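You operate a simulated robot arm through the tools that you are given. There is no shell and no other tool.

You run a simulated robot arm. Do the job below in one go: nothing can be reset, and whatever is moved stays where it is left.

Task
Pre-hear JINGLE on the loudspeakers over AUX, off air.
Fine: its fader down first; select it, AUX send -10 dB, AUX listen key, monitor knob to -15 dB; leave it so.

The check looks at the end state, three seconds after you hand in, the way a careful person would. Anything else that was tipped, shoved, dropped, spilled or broken makes it a failure.

Robot
A 6-joint arm with a two-finger gripper, fixed in place. Base frame: the origin is at the foot of the arm, x ahead of it, y to its left, z up; the work surface is at about z = 82.9. Units: cm, degrees, N and s.
With the tool pointing down near the work surface it reaches from about 50 to 82 cm from the base axis. Its first joint turns from -166.0 to 166.0 degrees. Payload 1.66 kg.
Tool frame: the origin (TCP) lies between the finger pads and is the grasp point; the fingertips stand 1.6 cm ahead of it; z points along the fingers, y is the line along which they close. Largest opening 11.1 cm; the body of the gripper starts 10.4 cm behind the TCP.
Orientation is that of the tool frame in the base frame, as [roll, pitch, yaw] about the fixed x, y, z axes, in that order (R = Rz(yaw) Ry(pitch) Rx(roll)). With the fingers straight down and closing along the base's y, the tool's x points along the base's -x, its y along +y and its z along -z.

Tools
- The arm moves only by the tool nudge_tool. Its argument "series" is a list of rows, each a list of 3 entries, a list of its own where there are three numbers: the shift along the tool's x, y, z in units of 30 mm (1.0 is 30 mm), then the turn, a rotation vector about the tool's x, y, z in units of 8 degrees (1.0 is 8 degrees), then the opening in per cent of the stroke, from 0 (shut) to 100 (fully open). In form: [[[x, y, z], [rx, ry, rz], gripper], ...]. A call has 1 to 20 rows; each row shifts and turns the commanded pose from where the row before left it, along the tool's axes as they then stand. A call with a number of a shift or a turn outside -1 to 1 is refused whole. Each row takes 0.2 s and may step no farther than 5 cm and 8.6 degrees from the row before; otherwise, or with a gripper value out of range, the whole call is refused. Where a pose cannot be reached the arm comes as near as it can. A force on the tool above 50 N (or 10 N above the force at the start of the call, whichever is more), or a blocked arm, ends the call early, and 0.2 s more pass. Each finger halts on what it meets, pressing with about 23 N; the grip force reading is that of the motor and also rises with nothing between the fingers. The clock runs only during rows and for 0.2 s after the last one: add rows that do not move to give the fingers time. The reply holds the time, the measured pose of the TCP, the force on the tool along the base axes, the opening and the grip force, in the units named above and with some noise, with the torque about the TCP (base axes, N m) and any sound that the robot's microphone picked up.
- Cameras (640 x 400 px; columns grow to the right, rows downward): "scene" is fixed at [39.98, 50.06, 157.98]; the picture's right is [-0.92, -0.38, 0.00], its down [-0.34, 0.83, -0.44] and it looks along [0.17, -0.41, -0.90] (base axes); focal length 287 px, centre (320, 200). "wrist" rides on the gripper at [7, 1.4, -14.3] in the tool frame; the picture's right is [-0.19, 0.98, 0.00], its down [-0.87, -0.17, -0.47] and it looks along [-0.46, -0.09, 0.88] (tool axes); focal length 230 px, centre (320, 200). There is no depth. A picture from a camera that has moved, and an enlarged one, comes with that camera's place and axes in the base frame and with its lens.
- capture(camera): a new picture of that camera. It takes no simulated time.
- slide_trunk(by): slides the trunk up (or, below 0, down) by that many cm; the arm rides with it, the base frame stays. It gives what a move gives, with no picture.
- close_up(camera, box): a new picture of the part [left, top, right, bottom] of that camera's present view, enlarged. It takes no simulated time.
- finish_job(): hands the job in; it is judged then, once.

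Places have to be worked out from the pictures, the camera data and where the tool is seen. Open the gripper and draw the arm clear of the work before you hand the job in, unless the task says otherwise.

The tools are called after "Emit:" as a command line: name --argument value ..., lists and objects as JSON in quotes. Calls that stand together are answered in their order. nudge_tool: Moves the arm, as the interface text tells. Its arguments: {"type":"object","properties":{"series":{"type":"array"}},"required":["series"]} The other tools are called the same way: slide_trunk (by) slides the trunk up or down; capture (camera) takes a picture; close_up (camera, box) takes an enlarged picture of a part of a camera's view; finish_job () hands the job in.

At the start:

```text
time: 0.0
position: [44.76, 18.52, 124.91]
tcp_rot: [179.9, 0.0, 180.0]
wrist_force: [-0.8, 0.1, 0.2]
moment: [-0.03, -0.01, 0.04]
finger_gap: 11.09
grasp_force: 0.0
trunk travel left (down, up): [-22.5, 36.5]
```

scene: 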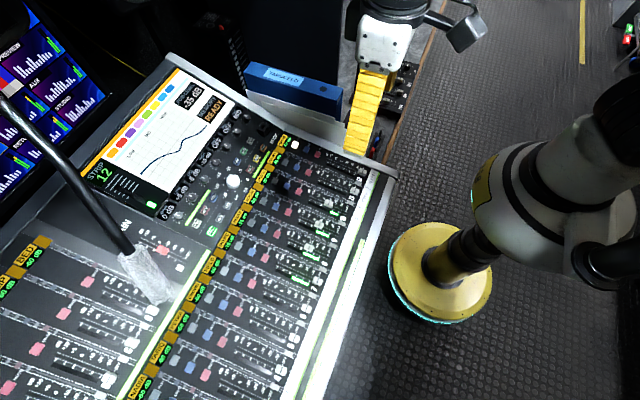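
wrist: 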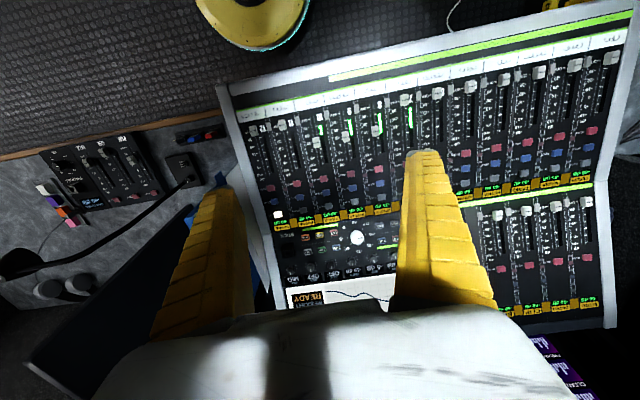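

The views show a mixing console in front of the arm with many faders. I take enlarged pictures to read the labels and controls.

Emit:
close_up --camera "scene" --box '[60, 60, 260, 185]'

Emit:
close_up --camera "scene" --box '[220, 120, 400, 232]'

Emit:
close_up --camera "scene" --box '[120, 220, 320, 345]'

Emit:
close_up --camera "scene" --box '[120, 275, 320, 400]'

Emit:
close_up --camera "scene" --box '[0, 220, 200, 400]'

Emit:
close_up --camera "wrist" --box '[220, 80, 420, 205]'

Emit:
close_up --camera "wrist" --box '[250, 190, 410, 310]'

Emit:
close_up --camera "wrist" --box '[430, 20, 640, 200]'

```text
3.20 times, centred on (160, 122) of scene
camera zoom: at [39.98, 50.06, 157.98], right [-0.92, -0.38, 0.0], down [-0.34, 0.83, -0.44], along [0.17, -0.41, -0.9], focal length 919 px, centre (832, 448)
```

zoom: 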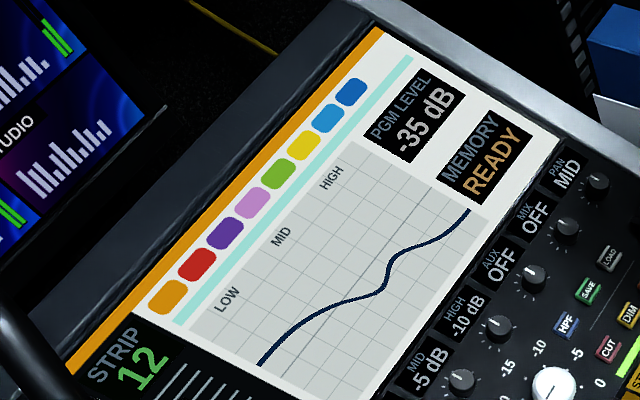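

```text
3.56 times, centred on (310, 176) of scene
camera zoom: at [39.98, 50.06, 157.98], right [-0.92, -0.38, 0.0], down [-0.34, 0.83, -0.44], along [0.17, -0.41, -0.9], focal length 1022 px, centre (356, 285)
```

zoom: 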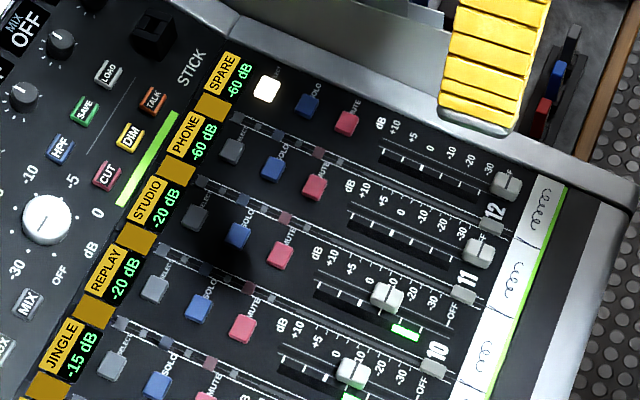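

```text
3.20 times, centred on (220, 282) of scene
camera zoom: at [39.98, 50.06, 157.98], right [-0.92, -0.38, 0.0], down [-0.34, 0.83, -0.44], along [0.17, -0.41, -0.9], focal length 919 px, centre (640, -64)
```

zoom: 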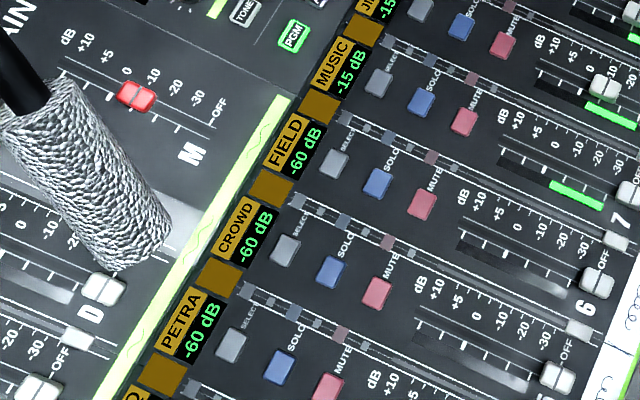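

```text
3.20 times, centred on (220, 338) of scene
camera zoom: at [39.98, 50.06, 157.98], right [-0.92, -0.38, 0.0], down [-0.34, 0.83, -0.44], along [0.17, -0.41, -0.9], focal length 919 px, centre (640, -240)
```

zoom: 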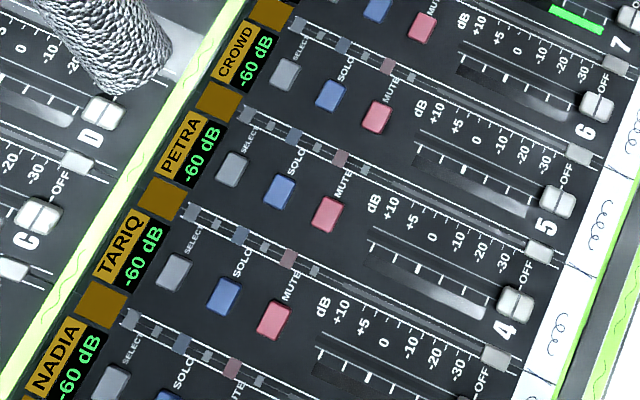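

```text
2.22 times, centred on (100, 310) of scene
camera zoom: at [39.98, 50.06, 157.98], right [-0.92, -0.38, 0.0], down [-0.34, 0.83, -0.44], along [0.17, -0.41, -0.9], focal length 638 px, centre (809, -44)
```

zoom: 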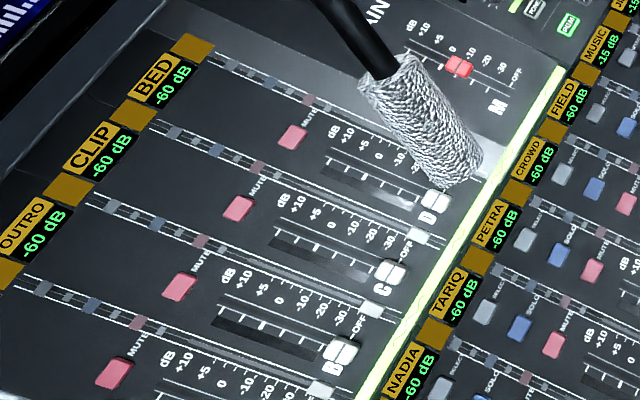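

```text
3.20 times, centred on (320, 142) of wrist
camera zoom: at [37.81, 19.93, 139.27], right [0.19, 0.98, 0.0], down [0.87, -0.17, 0.47], along [0.46, -0.09, -0.88], focal length 736 px, centre (320, 384)
```

zoom: 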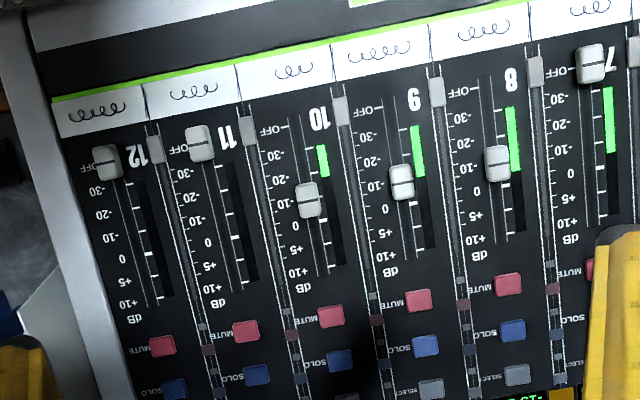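

```text
3.33 times, centred on (330, 250) of wrist
camera zoom: at [37.81, 19.93, 139.27], right [0.19, 0.98, 0.0], down [0.87, -0.17, 0.47], along [0.46, -0.09, -0.88], focal length 767 px, centre (287, 33)
```

zoom: 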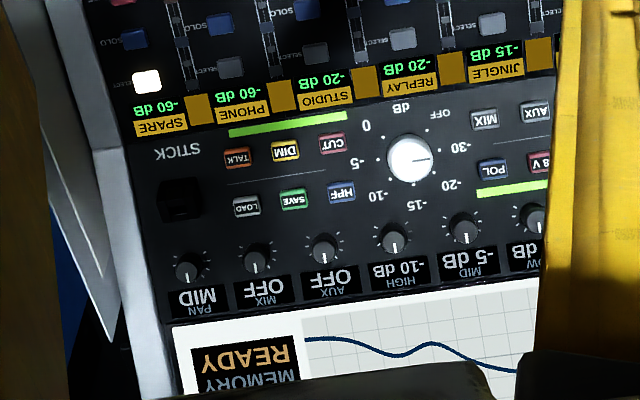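

```text
2.22 times, centred on (535, 110) of wrist
camera zoom: at [37.81, 19.93, 139.27], right [0.19, 0.98, 0.0], down [0.87, -0.17, 0.47], along [0.46, -0.09, -0.88], focal length 511 px, centre (-158, 400)
```

zoom: 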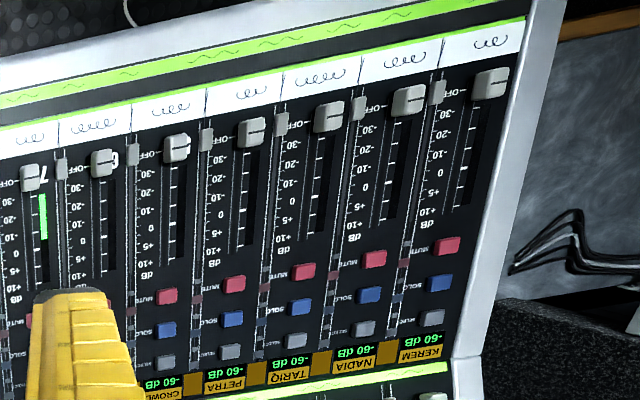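

JINGLE is strip 8, and pitch between strips works out to about 7 cm. I zoom on the master section to read the listen keys and the monitor knob.

Emit:
close_up --camera "scene" --box '[150, 160, 262, 230]'

Emit:
close_up --camera "scene" --box '[130, 200, 242, 270]'

Emit:
close_up --camera "scene" --box '[190, 110, 302, 180]'

Emit:
close_up --camera "scene" --box '[230, 190, 342, 260]'

```text
5.71 times, centred on (206, 195) of scene
camera zoom: at [39.98, 50.06, 157.98], right [-0.92, -0.38, 0.0], down [-0.34, 0.83, -0.44], along [0.17, -0.41, -0.9], focal length 1642 px, centre (971, 229)
```

zoom: 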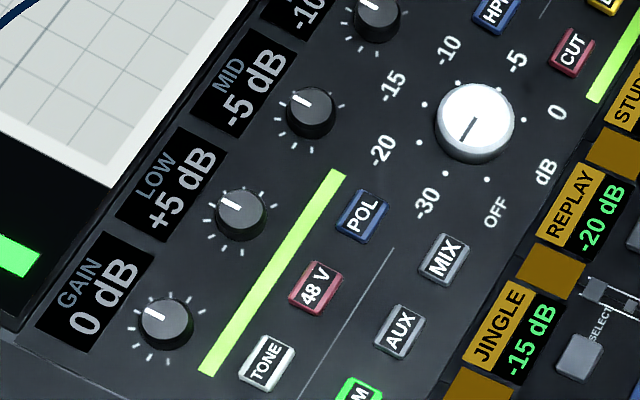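

```text
5.71 times, centred on (186, 235) of scene
camera zoom: at [39.98, 50.06, 157.98], right [-0.92, -0.38, 0.0], down [-0.34, 0.83, -0.44], along [0.17, -0.41, -0.9], focal length 1642 px, centre (1086, 0)
```

zoom: 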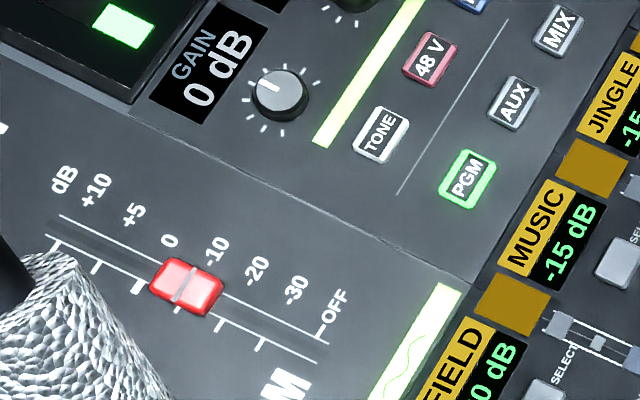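

```text
5.71 times, centred on (246, 145) of scene
camera zoom: at [39.98, 50.06, 157.98], right [-0.92, -0.38, 0.0], down [-0.34, 0.83, -0.44], along [0.17, -0.41, -0.9], focal length 1642 px, centre (743, 514)
```

zoom: 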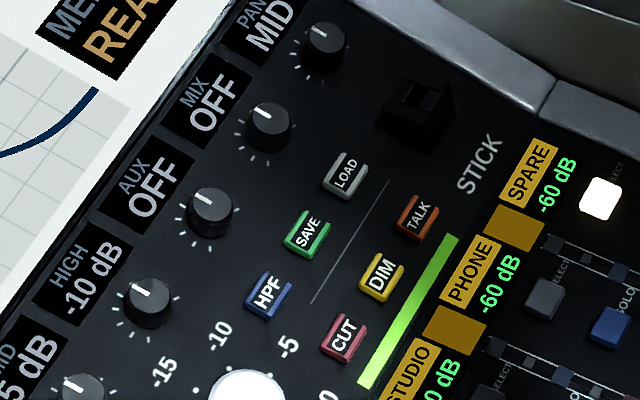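

```text
5.71 times, centred on (286, 225) of scene
camera zoom: at [39.98, 50.06, 157.98], right [-0.92, -0.38, 0.0], down [-0.34, 0.83, -0.44], along [0.17, -0.41, -0.9], focal length 1642 px, centre (514, 57)
```

zoom: 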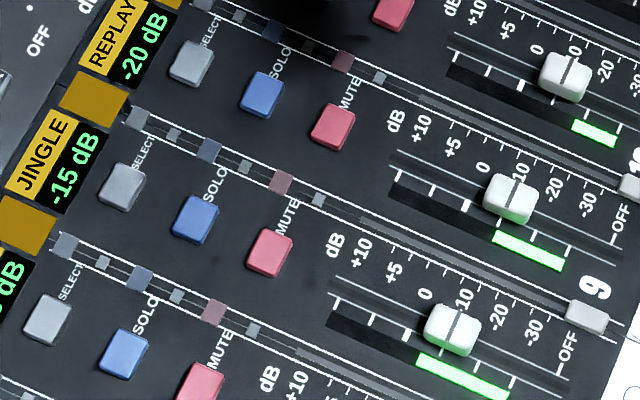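

The keys are PGM (lit), AUX and MIX, and there is roughly 4 cm between them. I close the fingers and travel to above the strip 8 fader, which I judge to be at about (51.2, 30.5, 84).

Emit:
nudge_tool --series '[[[-0.8, 1, 0.8], [0, 0, 0], 0], [[-0.8, 1, 0.8], [0, 0, 0], 0], [[-0.8, 1, 0.8], [0, 0, 0], 0], [[-0.9, 1, 0.8], [0, 0, 0], 0], [[-0.5, 0, 1], [0, 0, 0], 0], [[-0.5, 0, 1], [0, 0, 0], 0], [[0, 0, 1], [0, 0, 0], 0], [[0, 0, 1], [0, 0, 0], 0], [[0, 0, 0], [0, 0, 0], 0]]'

Emit:
capture --camera "wrist"

Emit:
capture --camera "scene"

```text
time: 2.0
position: [57.77, 30.62, 103.13]
tcp_rot: [179.9, 0.0, -180.0]
wrist_force: [0.1, 0.1, 0.1]
moment: [0.0, 0.03, 0.02]
finger_gap: 0.0
grasp_force: 22.9
trunk travel left (down, up): [-22.5, 36.5]
```

```text
taken
camera wrist: at [50.73, 31.86, 117.52], right [0.19, 0.98, 0.0], down [0.87, -0.17, 0.47], along [0.46, -0.09, -0.88], focal length 230 px, centre (320, 200)
```

wrist: 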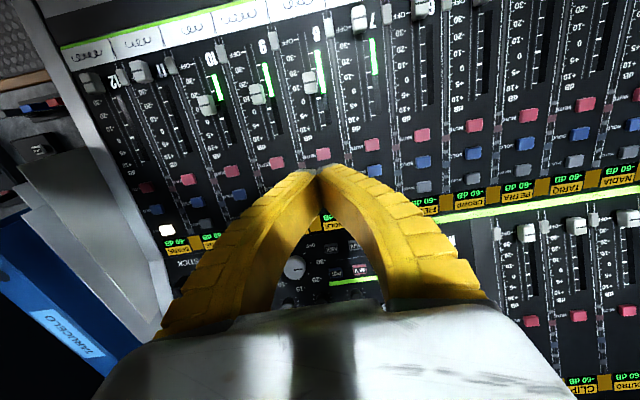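

```text
taken
```

scene: 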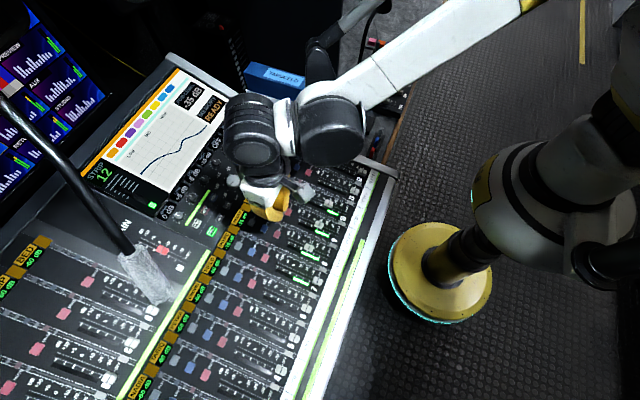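

The new wrist view puts the strip 8 fader cap at about (51.1, 30.4), with OFF at x ≈ 45.5 and the panel at z ≈ 82.5 there. I descend behind the cap (between it and the MUTE key) to just above the panel.

Emit:
nudge_tool --series '[[[0.42, -0.04, 1], [0, 0, 0], 0], [[0, 0, 1], [0, 0, 0], 0], [[0, 0, 1], [0, 0, 0], 0], [[0, 0, 1], [0, 0, 0], 0], [[0, 0, 1], [0, 0, 0], 0], [[0, 0, 0.3], [0, 0, 0], 0], [[0, 0, 0], [0, 0, 0], 0]]'

Emit:
capture --camera "wrist"

Emit:
close_up --camera "scene" --box '[210, 160, 370, 260]'

```text
time: 3.6
position: [56.49, 30.39, 87.36]
tcp_rot: [-180.0, 0.0, 180.0]
wrist_force: [0.4, 0.1, -0.1]
moment: [0.0, -0.01, 0.01]
finger_gap: 0.01
grasp_force: 23.2
trunk travel left (down, up): [-22.5, 36.5]
```

```text
taken
camera wrist: at [49.46, 31.66, 101.73], right [0.19, 0.98, 0.0], down [0.87, -0.17, 0.47], along [0.46, -0.09, -0.88], focal length 230 px, centre (320, 200)
```

wrist: 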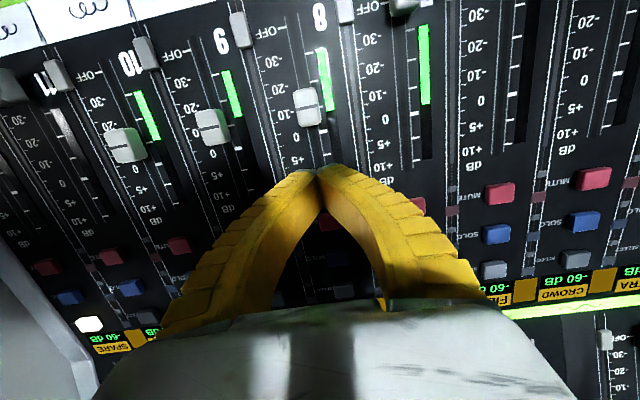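

```text
4.00 times, centred on (290, 210) of scene
camera zoom: at [39.98, 50.06, 157.98], right [-0.92, -0.38, 0.0], down [-0.34, 0.83, -0.44], along [0.17, -0.41, -0.9], focal length 1149 px, centre (440, 160)
```

zoom: 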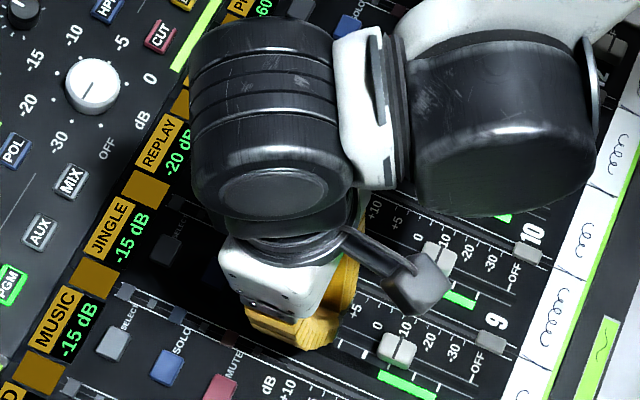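

Fader cap seen spanning x ≈ 49.9–52.5; fingertips clear behind it. I lower to about 0.8 cm above the panel.

Emit:
nudge_tool --series '[[[0, 0, 0.25], [0, 0, 0], 0], [[0, 0, 0.25], [0, 0, 0], 0], [[0, 0, 0.15], [0, 0, 0], 0], [[0, 0, 0.1], [0, 0, 0], 0], [[0, 0, 0], [0, 0, 0], 0]]'

Emit:
capture --camera "wrist"

```text
time: 4.8
position: [56.31, 30.4, 85.08]
tcp_rot: [-180.0, 0.0, 179.9]
wrist_force: [-0.2, -0.3, -0.3]
moment: [0.0, 0.0, 0.0]
finger_gap: 0.0
grasp_force: 23.0
trunk travel left (down, up): [-22.5, 36.5]
```

```text
taken
camera wrist: at [49.4, 31.74, 99.5], right [0.19, 0.98, 0.0], down [0.87, -0.17, 0.47], along [0.46, -0.09, -0.88], focal length 230 px, centre (320, 200)
```

wrist: 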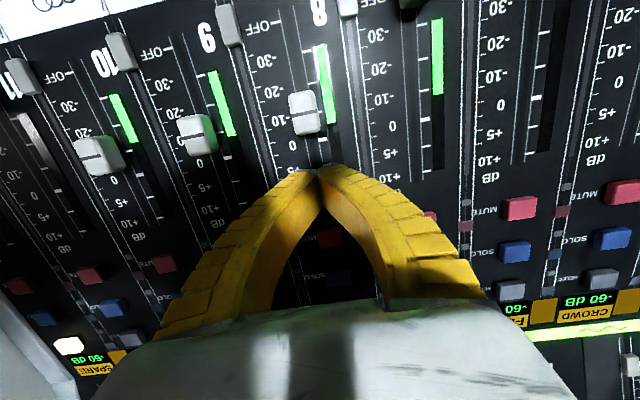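

No contact yet at tip height 83.5. I push toward OFF in small steps, following the panel's slope downward.

Emit:
nudge_tool --series '[[[0.2, 0, 0], [0, 0, 0], 0], [[0.2, 0, 0.02], [0, 0, 0], 0], [[0.2, 0, 0.03], [0, 0, 0], 0], [[0.15, 0, 0.02], [0, 0, 0], 0], [[0.15, 0, 0.02], [0, 0, 0], 0], [[0.15, 0, 0.02], [0, 0, 0], 0], [[0.15, 0, 0.02], [0, 0, 0], 0], [[0, 0, 0], [0, 0, 0], 0]]'

Emit:
capture --camera "wrist"

```text
time: 6.6
position: [52.84, 30.58, 84.8]
tcp_rot: [180.0, 0.0, 180.0]
wrist_force: [1.3, 0.9, 0.1]
moment: [-0.05, -0.02, 0.01]
finger_gap: 0.6
grasp_force: 28.1
trunk travel left (down, up): [-22.5, 36.5]
```

```text
taken
camera wrist: at [45.84, 31.84, 99.1], right [0.19, 0.98, 0.0], down [0.87, -0.17, 0.47], along [0.46, -0.09, -0.88], focal length 230 px, centre (320, 200)
```

wrist: 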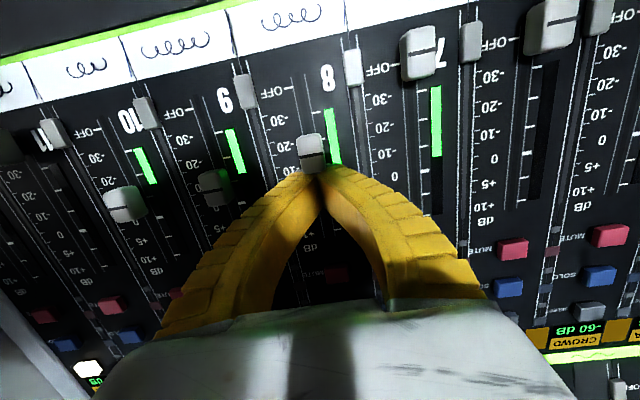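

The fader is moving with about 1 N of resistance (the fingers parted slightly). I continue toward OFF, stopping just short to check.

Emit:
nudge_tool --series '[[[0.15, 0, 0.024], [0, 0, 0], 0], [[0.15, 0, 0.024], [0, 0, 0], 0], [[0.15, 0, 0.024], [0, 0, 0], 0], [[0.15, 0, 0.024], [0, 0, 0], 0], [[0.15, 0, 0.024], [0, 0, 0], 0], [[0.15, 0, 0.024], [0, 0, 0], 0], [[0.15, 0, 0.024], [0, 0, 0], 0], [[0.15, 0, 0.024], [0, 0, 0], 0], [[0, 0, 0], [0, 0, 0], 0]]'

Emit:
capture --camera "wrist"

```text
time: 8.6
position: [49.32, 30.4, 84.1]
tcp_rot: [180.0, -0.1, 179.9]
wrist_force: [-0.2, -0.6, 0.3]
moment: [0.03, -0.01, 0.02]
finger_gap: 0.0
grasp_force: 28.6
trunk travel left (down, up): [-22.5, 36.5]
```

```text
taken
camera wrist: at [42.3, 31.78, 98.55], right [0.19, 0.98, 0.0], down [0.87, -0.17, 0.47], along [0.46, -0.09, -0.88], focal length 230 px, centre (320, 200)
```

wrist: 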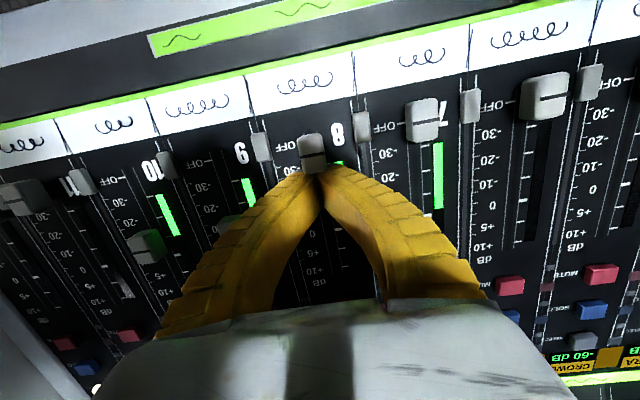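

The cap is nearly at OFF (compare with strip 7's). I push the last centimetre gently.

Emit:
nudge_tool --series '[[[0.08, 0, 0.012], [0, 0, 0], 0], [[0.08, 0, 0.012], [0, 0, 0], 0], [[0.06, 0, 0.01], [0, 0, 0], 0], [[0.05, 0, 0.01], [0, 0, 0], 0], [[0, 0, 0], [0, 0, 0], 0]]'

Emit:
close_up --camera "wrist" --box '[240, 80, 480, 230]'

```text
time: 9.8
position: [48.55, 30.53, 84.01]
tcp_rot: [180.0, -0.1, 179.9]
wrist_force: [14.3, 3.1, 4.9]
moment: [0.02, -0.02, -0.05]
finger_gap: 0.62
grasp_force: 28.5
trunk travel left (down, up): [-22.5, 36.5]
```

```text
2.67 times, centred on (360, 155) of wrist
camera zoom: at [41.55, 31.79, 98.37], right [0.19, 0.98, 0.0], down [0.87, -0.17, 0.47], along [0.46, -0.09, -0.88], focal length 614 px, centre (213, 320)
```

zoom: 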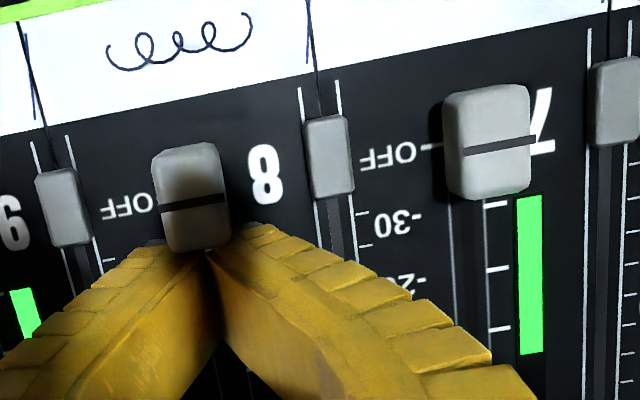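

The resistance rose to 14 N: the fader is at its OFF stop. I open slightly and lift straight up so the cap isn't dragged, then check.

Emit:
nudge_tool --series '[[[-0.05, 0, 0], [0, 0, 0], 12], [[-0.05, 0, 0], [0, 0, 0], 25], [[0, 0, 0], [0, 0, 0], 25], [[-0.2, 0, -0.2], [0, 0, 0], 25], [[-0.2, 0, -0.6], [0, 0, 0], 25], [[-0.5, 0, -1], [0, 0, 0], 25], [[0, 0, 0], [0, 0, 0], 25]]'

Emit:
capture --camera "wrist"

Emit:
close_up --camera "scene" --box '[210, 160, 370, 260]'

```text
time: 11.4
position: [51.27, 30.49, 89.26]
tcp_rot: [180.0, -0.1, 180.0]
wrist_force: [0.3, 0.3, 0.3]
moment: [0.02, 0.02, 0.0]
finger_gap: 3.06
grasp_force: 1.9
trunk travel left (down, up): [-22.5, 36.5]
```

```text
taken
camera wrist: at [44.34, 31.85, 103.54], right [0.19, 0.98, 0.0], down [0.87, -0.17, 0.47], along [0.46, -0.09, -0.88], focal length 230 px, centre (320, 200)
```

wrist: 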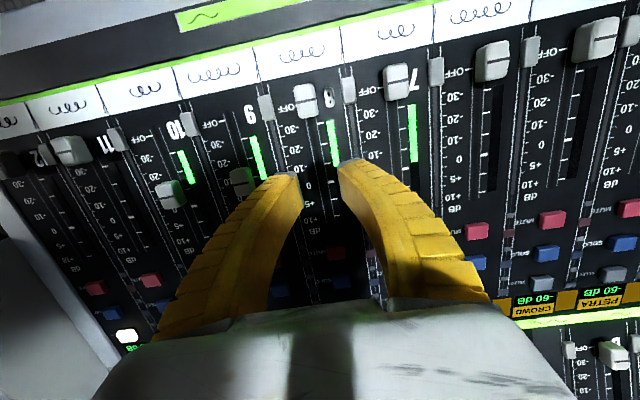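

```text
4.00 times, centred on (290, 210) of scene
camera zoom: at [39.98, 50.06, 157.98], right [-0.92, -0.38, 0.0], down [-0.34, 0.83, -0.44], along [0.17, -0.41, -0.9], focal length 1149 px, centre (440, 160)
```

zoom: 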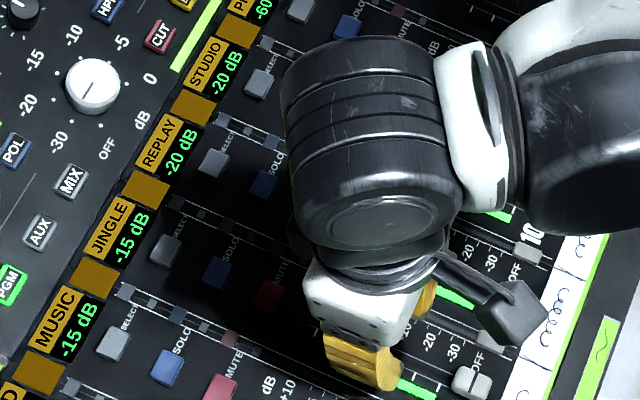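

The fader stayed at the front end. I zoom in to confirm it sits at OFF.

Emit:
close_up --camera "wrist" --box '[240, 40, 440, 165]'

Emit:
close_up --camera "scene" --box '[280, 220, 360, 270]'

```text
3.20 times, centred on (340, 102) of wrist
camera zoom: at [44.34, 31.85, 103.54], right [0.19, 0.98, 0.0], down [0.87, -0.17, 0.47], along [0.46, -0.09, -0.88], focal length 736 px, centre (256, 512)
```

zoom: 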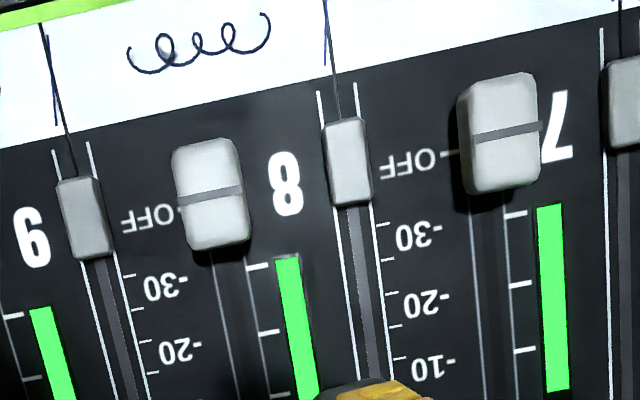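

```text
8.00 times, centred on (320, 245) of scene
camera zoom: at [39.98, 50.06, 157.98], right [-0.92, -0.38, 0.0], down [-0.34, 0.83, -0.44], along [0.17, -0.41, -0.9], focal length 2298 px, centre (320, -160)
```

zoom: 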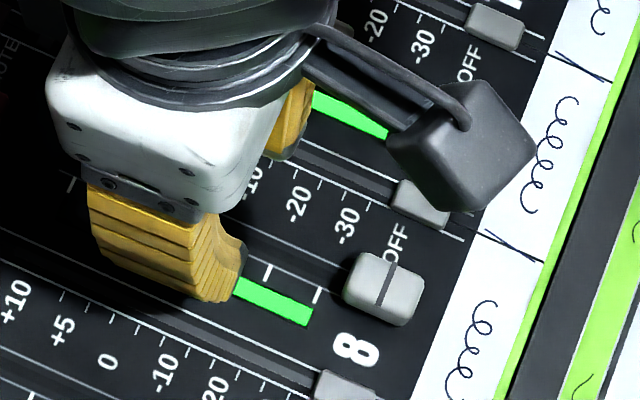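

The cap line sits at OFF just as on strip 7. Next I go over to the JINGLE SELECT key, about (68.3, 30.4, 85.6), tilting the tool 9° to match the panel slope.

Emit:
nudge_tool --series '[[[-0.3, 0, -1], [0, 0, 0], 0], [[-1, 0, -0.3], [0, 0, 0], 0], [[-1, 0, 0], [0, 0, 0], 0], [[-1, 0, 0], [0, 0, 0], 0], [[-1, 0, 0], [0, 0, 0], 0], [[-1, 0, 0], [0, 0, 0], 0], [[-0.14, 0, 0], [0, -0.56, 0], 0], [[0, 0, 0], [0, -0.56, 0], 0], [[0, 0, 0], [0, 0, 0], 0]]'

Emit:
capture --camera "wrist"

Emit:
capture --camera "scene"

```text
time: 13.4
position: [67.77, 30.4, 93.31]
tcp_rot: [-180.0, 9.0, 180.0]
wrist_force: [-0.8, -0.7, 0.4]
moment: [0.02, 0.03, 0.0]
finger_gap: 0.0
grasp_force: 23.1
trunk travel left (down, up): [-22.5, 36.5]
```

```text
taken
camera wrist: at [58.69, 31.71, 106.43], right [0.19, 0.98, 0.03], down [0.78, -0.17, 0.6], along [0.6, -0.09, -0.8], focal length 230 px, centre (320, 200)
```

wrist: 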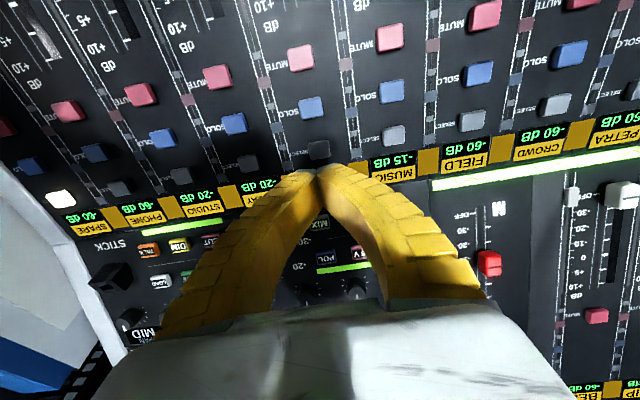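

```text
taken
```

scene: 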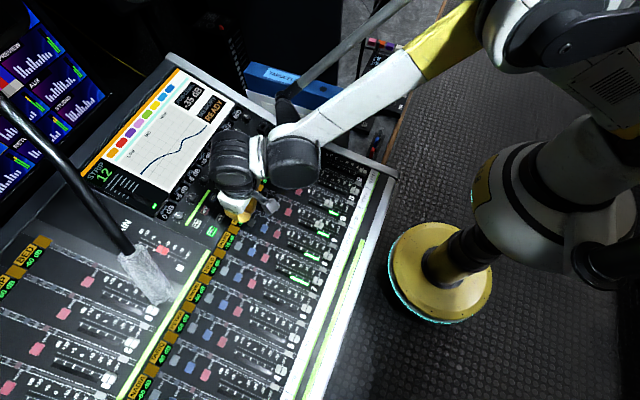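

SELECT of strip 8 triangulates again to (68.3, 30.4). I align over it and come down to about 1 cm above.

Emit:
nudge_tool --series '[[[0.227, 0, 0.6], [0, 0, 0], 0], [[0, 0, 0.6], [0, 0, 0], 0], [[0, 0, 0.5], [0, 0, 0], 0], [[0, 0, 0], [0, 0, 0], 0]]'

Emit:
capture --camera "wrist"

Emit:
close_up --camera "scene" --box '[180, 170, 300, 245]'

```text
time: 14.4
position: [67.95, 30.46, 88.37]
tcp_rot: [-180.0, 8.9, -180.0]
wrist_force: [-0.6, 0.4, -0.1]
moment: [0.01, 0.0, -0.04]
finger_gap: 0.0
grasp_force: 23.0
trunk travel left (down, up): [-22.5, 36.5]
```

```text
taken
camera wrist: at [58.79, 31.77, 101.48], right [0.19, 0.98, 0.03], down [0.78, -0.17, 0.6], along [0.59, -0.09, -0.8], focal length 230 px, centre (320, 200)
```

wrist: 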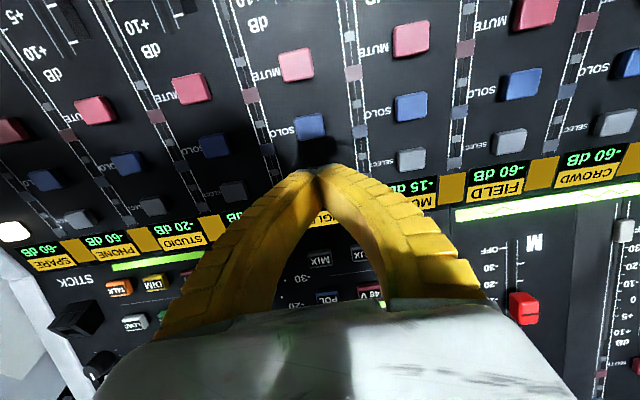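

```text
5.33 times, centred on (240, 208) of scene
camera zoom: at [39.98, 50.06, 157.98], right [-0.92, -0.38, 0.0], down [-0.34, 0.83, -0.44], along [0.17, -0.41, -0.9], focal length 1532 px, centre (747, 160)
```

zoom: 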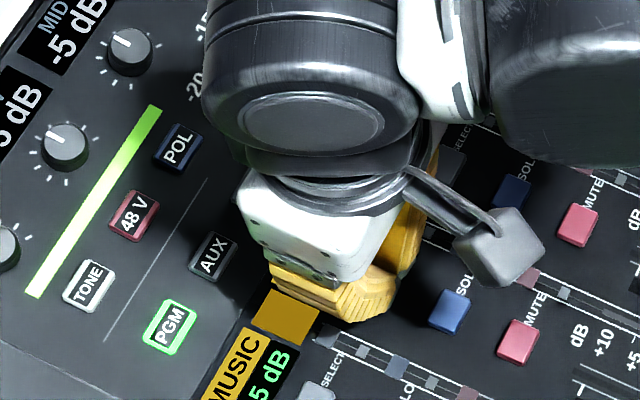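

The finger now covers SELECT with SOLO clear in front. I lower in small steps to press, watching force.

Emit:
nudge_tool --series '[[[0, 0, 0.12], [0, 0, 0], 0], [[0, 0, 0.12], [0, 0, 0], 0], [[0, 0, 0.1], [0, 0, 0], 0], [[0, 0, 0], [0, 0, 0], 0]]'

```text
time: 15.4
position: [67.95, 30.4, 87.31]
tcp_rot: [-179.9, 9.0, 180.0]
wrist_force: [0.8, -0.1, 1.2]
moment: [0.03, 0.03, 0.0]
finger_gap: 0.61
grasp_force: 28.7
trunk travel left (down, up): [-22.5, 36.5]
heard: click
```

A click was heard. I back off along the tool axis and check which strip is selected.

Emit:
nudge_tool --series '[[[0, 0, -0.3], [0, 0, 0], 0], [[0, 0, -0.8], [0, 0, 0], 0], [[0, 0, -1], [0, 0, 0], 0], [[0, 0, 0], [0, 0, 0], 0]]'

Emit:
capture --camera "wrist"

Emit:
close_up --camera "scene" --box '[60, 60, 260, 185]'

Emit:
close_up --camera "scene" --box '[180, 100, 300, 175]'

Emit:
close_up --camera "scene" --box '[180, 180, 300, 255]'

```text
time: 16.4
position: [66.99, 30.3, 93.5]
tcp_rot: [-179.9, 8.9, 179.9]
wrist_force: [-1.1, 0.5, 0.0]
moment: [0.02, 0.03, -0.02]
finger_gap: 0.0
grasp_force: 28.4
trunk travel left (down, up): [-22.5, 36.5]
```

```text
taken
camera wrist: at [57.76, 31.66, 106.62], right [0.19, 0.98, 0.03], down [0.78, -0.17, 0.6], along [0.59, -0.09, -0.8], focal length 230 px, centre (320, 200)
```

wrist: 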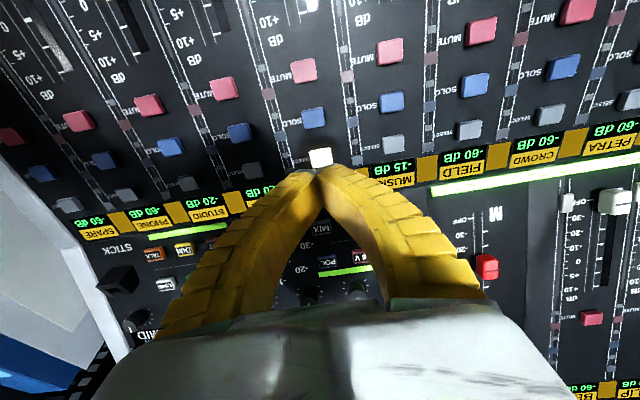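

```text
3.20 times, centred on (160, 122) of scene
camera zoom: at [39.98, 50.06, 157.98], right [-0.92, -0.38, 0.0], down [-0.34, 0.83, -0.44], along [0.17, -0.41, -0.9], focal length 919 px, centre (832, 448)
```

zoom: 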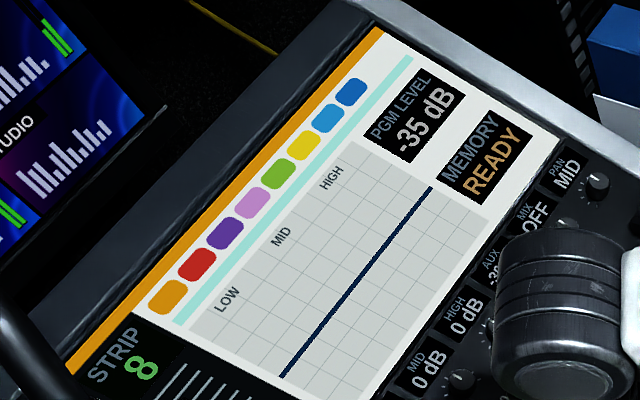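

```text
5.33 times, centred on (240, 138) of scene
camera zoom: at [39.98, 50.06, 157.98], right [-0.92, -0.38, 0.0], down [-0.34, 0.83, -0.44], along [0.17, -0.41, -0.9], focal length 1532 px, centre (747, 533)
```

zoom: 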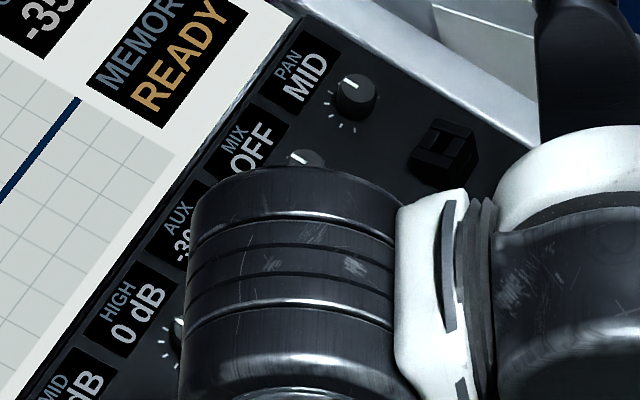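

```text
5.33 times, centred on (240, 218) of scene
camera zoom: at [39.98, 50.06, 157.98], right [-0.92, -0.38, 0.0], down [-0.34, 0.83, -0.44], along [0.17, -0.41, -0.9], focal length 1532 px, centre (747, 107)
```

zoom: 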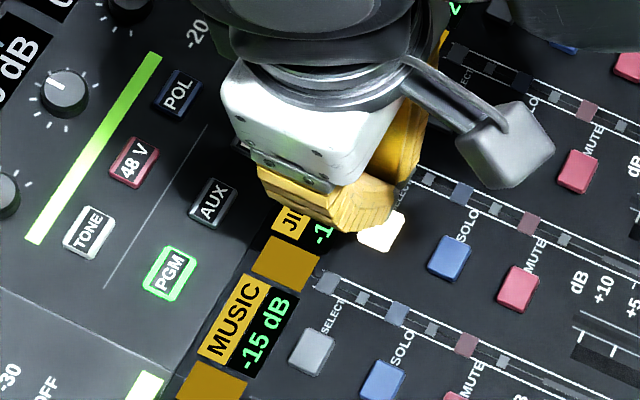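

Strip 8 is selected and AUX now reads about -30. I raise the arm, open the fingers and go above the AUX knob area (about (83, 14)) for a better look.

Emit:
nudge_tool --series '[[[-0.2, -0.5, -1], [0, 0, 0], 50], [[-0.66, -0.9, -0.3], [0, 0, 0], 100], [[-0.7, -0.9, -0.3], [0, 0, 0], 100], [[-0.7, -0.9, -0.3], [0, 0, 0], 100], [[-0.7, -0.9, -0.2], [0, 0, 0], 100], [[-0.7, -0.9, -0.2], [0, 0, 0], 100], [[0, -0.33, 0], [0, 0, 0], 100], [[0, 0, 0], [0, 0, 0], 100]]'

Emit:
capture --camera "wrist"

Emit:
capture --camera "scene"

```text
time: 18.2
position: [76.88, 14.42, 101.99]
tcp_rot: [-180.0, 9.0, -180.0]
wrist_force: [-0.1, -0.1, 0.0]
moment: [0.04, 0.01, -0.03]
finger_gap: 11.1
grasp_force: 0.1
trunk travel left (down, up): [-22.5, 36.5]
```

```text
taken
camera wrist: at [67.66, 15.66, 115.15], right [0.19, 0.98, 0.03], down [0.78, -0.17, 0.6], along [0.6, -0.09, -0.8], focal length 230 px, centre (320, 200)
```

wrist: 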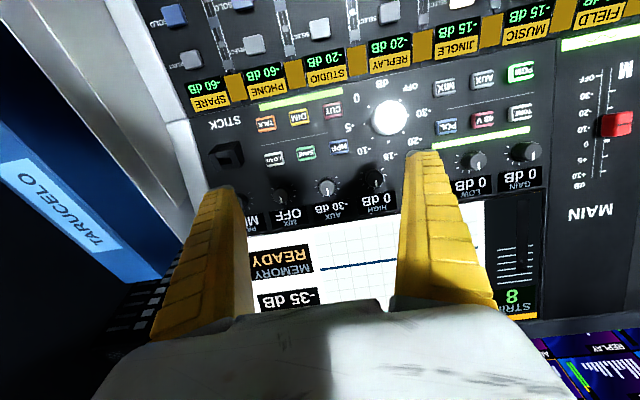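

```text
taken
```

scene: 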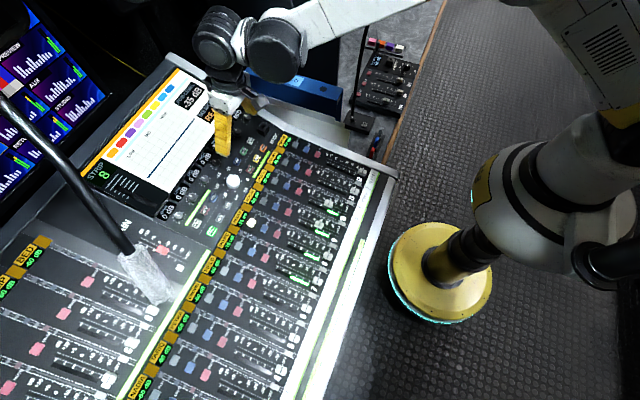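

I zoom on the AUX knob and its neighbours.

Emit:
close_up --camera "wrist" --box '[240, 80, 440, 230]'

Emit:
close_up --camera "wrist" --box '[280, 150, 380, 220]'

Emit:
close_up --camera "scene" --box '[150, 100, 290, 230]'

```text
2.67 times, centred on (340, 155) of wrist
camera zoom: at [67.66, 15.66, 115.15], right [0.19, 0.98, 0.03], down [0.78, -0.17, 0.6], along [0.6, -0.09, -0.8], focal length 614 px, centre (267, 320)
```

zoom: 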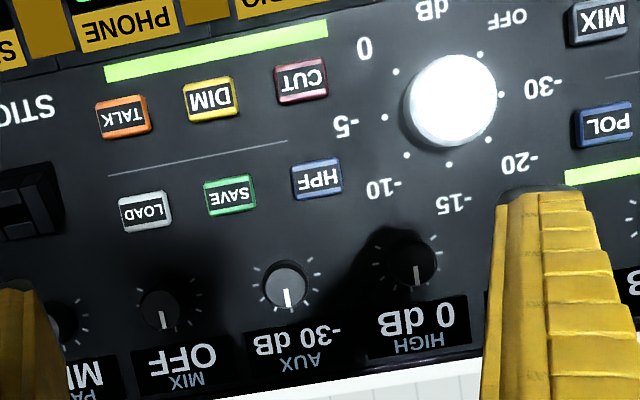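

```text
5.71 times, centred on (330, 185) of wrist
camera zoom: at [67.66, 15.66, 115.15], right [0.19, 0.98, 0.03], down [0.78, -0.17, 0.6], along [0.6, -0.09, -0.8], focal length 1315 px, centre (263, 286)
```

zoom: 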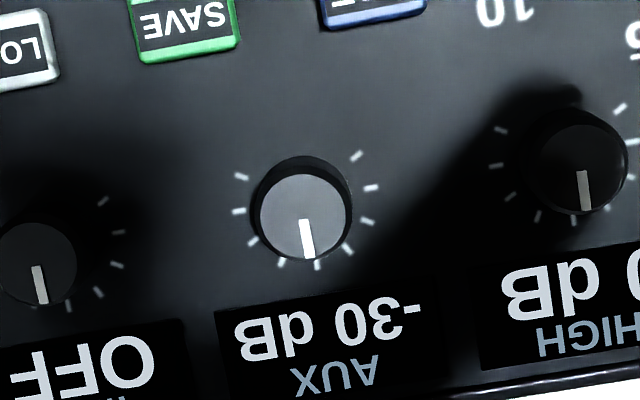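

```text
3.08 times, centred on (220, 165) of scene
camera zoom: at [39.98, 50.06, 157.98], right [-0.92, -0.38, 0.0], down [-0.34, 0.83, -0.44], along [0.17, -0.41, -0.9], focal length 884 px, centre (628, 308)
```

zoom: 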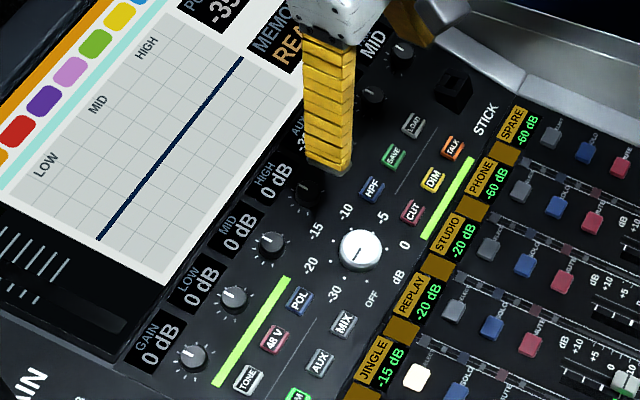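

The AUX knob top works out at (83.5, 14.15, 91.3), radius about 1.1 cm, neighbours 6 cm either side, and the master panel slopes about 17°. I tilt to 17°, narrow the fingers to about 4.5 cm and go to 4 cm above the knob.

Emit:
nudge_tool --series '[[[0, 0, 0], [0, -1, 0], 60], [[-0.53, -0.05, 0.6], [0, 0, 0], 40], [[-0.54, -0.04, 1], [0, 0, 0], 40], [[0, 0, 1], [0, 0, 0], 40], [[0, 0, 0], [0, 0, 0], 40]]'

Emit:
capture --camera "wrist"

Emit:
close_up --camera "scene" --box '[150, 80, 290, 180]'

```text
time: 19.4
position: [82.4, 14.14, 95.43]
tcp_rot: [180.0, 17.0, 180.0]
wrist_force: [-0.3, 0.8, 0.7]
moment: [0.0, -0.01, -0.02]
finger_gap: 4.65
grasp_force: 1.5
trunk travel left (down, up): [-22.5, 36.5]
```

```text
taken
camera wrist: at [71.5, 15.55, 107.12], right [0.18, 0.98, 0.06], down [0.69, -0.17, 0.7], along [0.7, -0.09, -0.71], focal length 230 px, centre (320, 200)
```

wrist: 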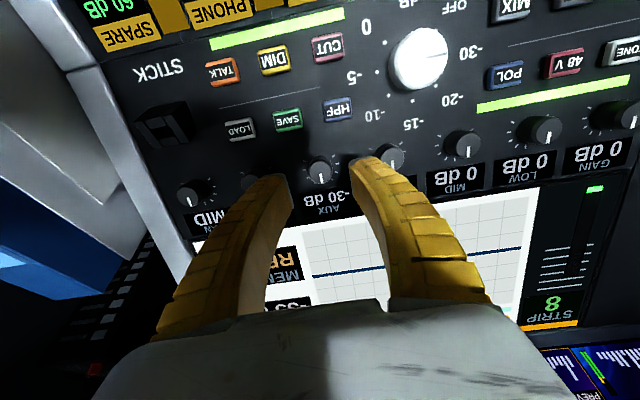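

```text
4.00 times, centred on (220, 130) of scene
camera zoom: at [39.98, 50.06, 157.98], right [-0.92, -0.38, 0.0], down [-0.34, 0.83, -0.44], along [0.17, -0.41, -0.9], focal length 1149 px, centre (720, 480)
```

zoom: 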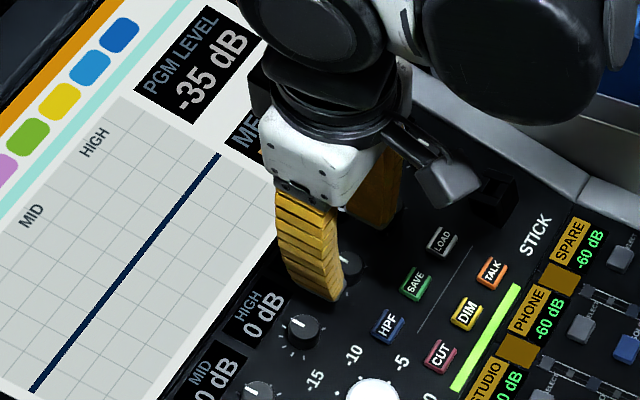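

The knob lies right on the tool's axis in the wrist picture; I zoom to check the alignment precisely.

Emit:
close_up --camera "wrist" --box '[260, 130, 380, 210]'

```text
5.00 times, centred on (320, 170) of wrist
camera zoom: at [71.5, 15.55, 107.12], right [0.18, 0.98, 0.06], down [0.69, -0.17, 0.7], along [0.7, -0.09, -0.71], focal length 1150 px, centre (320, 350)
```

zoom: 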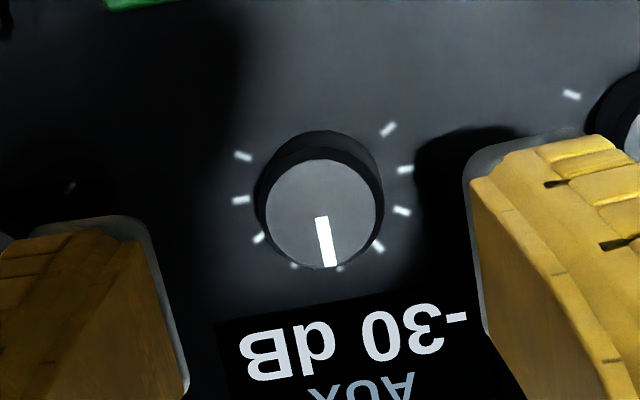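

The knob is about 0.2 cm to +y and 0.1 cm nearer the base than my axis. I correct, descend around it, and check.

Emit:
nudge_tool --series '[[[0.04, 0.07, 0.3], [0, 0, 0], 40], [[0, 0, 0.3], [0, 0, 0], 40], [[0, 0, 0.3], [0, 0, 0], 40], [[0, 0, 0.22], [0, 0, 0], 40], [[0, 0, 0], [0, 0, 0], 40]]'

Emit:
close_up --camera "wrist" --box '[240, 120, 400, 220]'

Emit:
close_up --camera "scene" --box '[170, 80, 270, 150]'

```text
time: 20.6
position: [83.01, 14.55, 92.26]
tcp_rot: [-180.0, 17.1, -179.9]
wrist_force: [-0.6, 0.4, -0.7]
moment: [-0.01, -0.01, 0.0]
finger_gap: 4.66
grasp_force: 1.4
trunk travel left (down, up): [-22.5, 36.5]
```

```text
4.00 times, centred on (320, 170) of wrist
camera zoom: at [72.11, 15.85, 103.89], right [0.18, 0.98, 0.06], down [0.69, -0.17, 0.7], along [0.7, -0.09, -0.71], focal length 920 px, centre (320, 320)
```

zoom: 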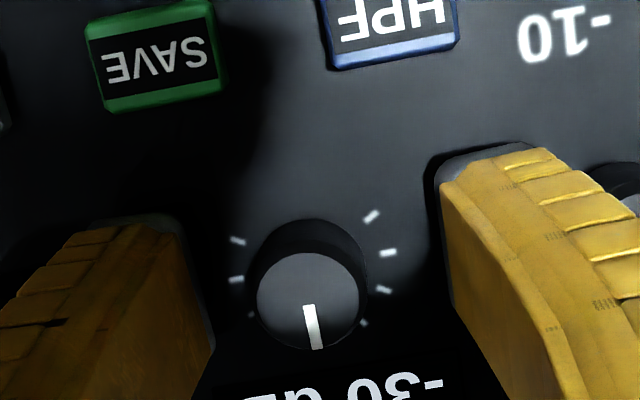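

```text
5.71 times, centred on (220, 115) of scene
camera zoom: at [39.98, 50.06, 157.98], right [-0.92, -0.38, 0.0], down [-0.34, 0.83, -0.44], along [0.17, -0.41, -0.9], focal length 1642 px, centre (891, 686)
```

zoom: 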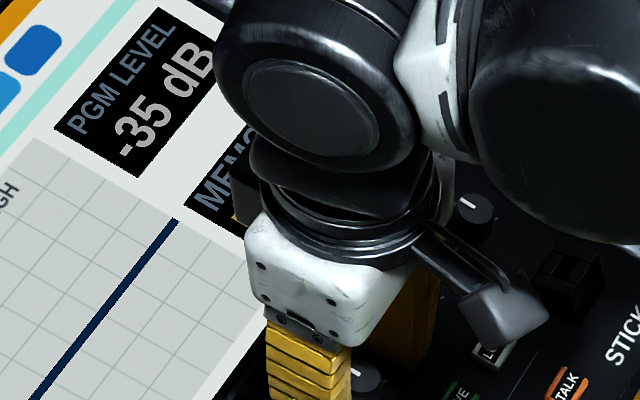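

The knob is about 0.3 cm to the -y side of the finger midline (my previous shift overshot), and slightly toward +x. I correct, then close on the knob.

Emit:
nudge_tool --series '[[[-0.06, -0.11, 0.05], [0, 0, 0], 40], [[0, 0, 0], [0, 0, 0], 40], [[0, 0, 0], [0, 0, 0], 30]]'

Emit:
close_up --camera "wrist" --box '[240, 120, 400, 220]'

```text
time: 21.4
position: [83.21, 14.23, 92.08]
tcp_rot: [179.9, 17.0, -180.0]
wrist_force: [0.1, 0.1, 0.8]
moment: [-0.02, 0.0, 0.0]
finger_gap: 3.57
grasp_force: 1.2
trunk travel left (down, up): [-22.5, 36.5]
```

```text
4.00 times, centred on (320, 170) of wrist
camera zoom: at [72.36, 15.47, 103.77], right [0.18, 0.98, 0.06], down [0.69, -0.17, 0.7], along [0.7, -0.09, -0.71], focal length 920 px, centre (320, 320)
```

zoom: 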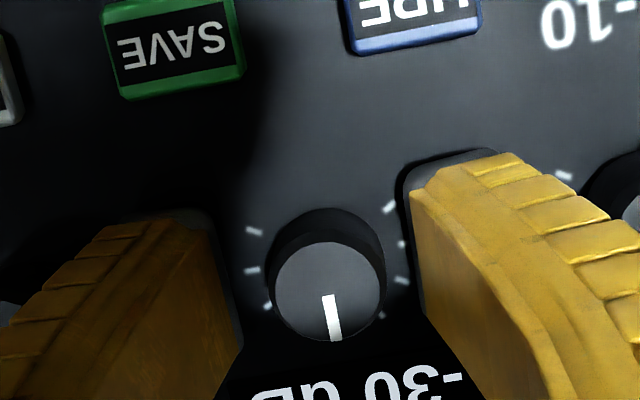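

The knob is now centred between the fingers. I close on it and then turn a trial 16° clockwise to learn the scaling from the display.

Emit:
nudge_tool --series '[[[0, 0, 0], [0, 0, 0], 20], [[0, 0, 0], [0, 0, 0], 10], [[0, 0, 0], [0, 0, 0], 10]]'

Emit:
close_up --camera "wrist" --box '[240, 120, 400, 220]'

```text
time: 22.2
position: [83.19, 14.2, 92.14]
tcp_rot: [-179.9, 17.1, 180.0]
wrist_force: [2.2, 4.8, 0.7]
moment: [-0.02, -0.03, -0.01]
finger_gap: 1.72
grasp_force: 4.8
trunk travel left (down, up): [-22.5, 36.5]
```

```text
4.00 times, centred on (320, 170) of wrist
camera zoom: at [72.37, 15.53, 103.76], right [0.18, 0.98, 0.06], down [0.69, -0.17, 0.7], along [0.7, -0.09, -0.71], focal length 920 px, centre (320, 320)
```

zoom: 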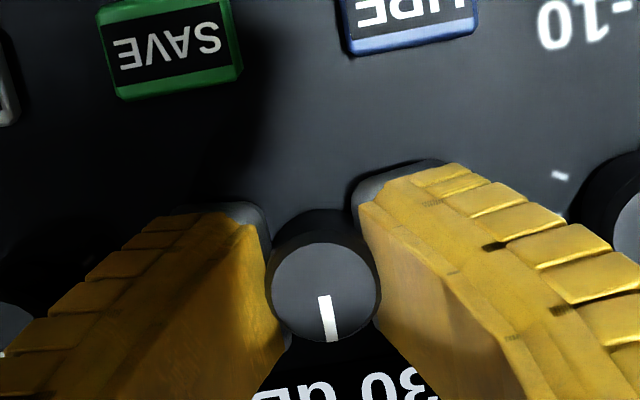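

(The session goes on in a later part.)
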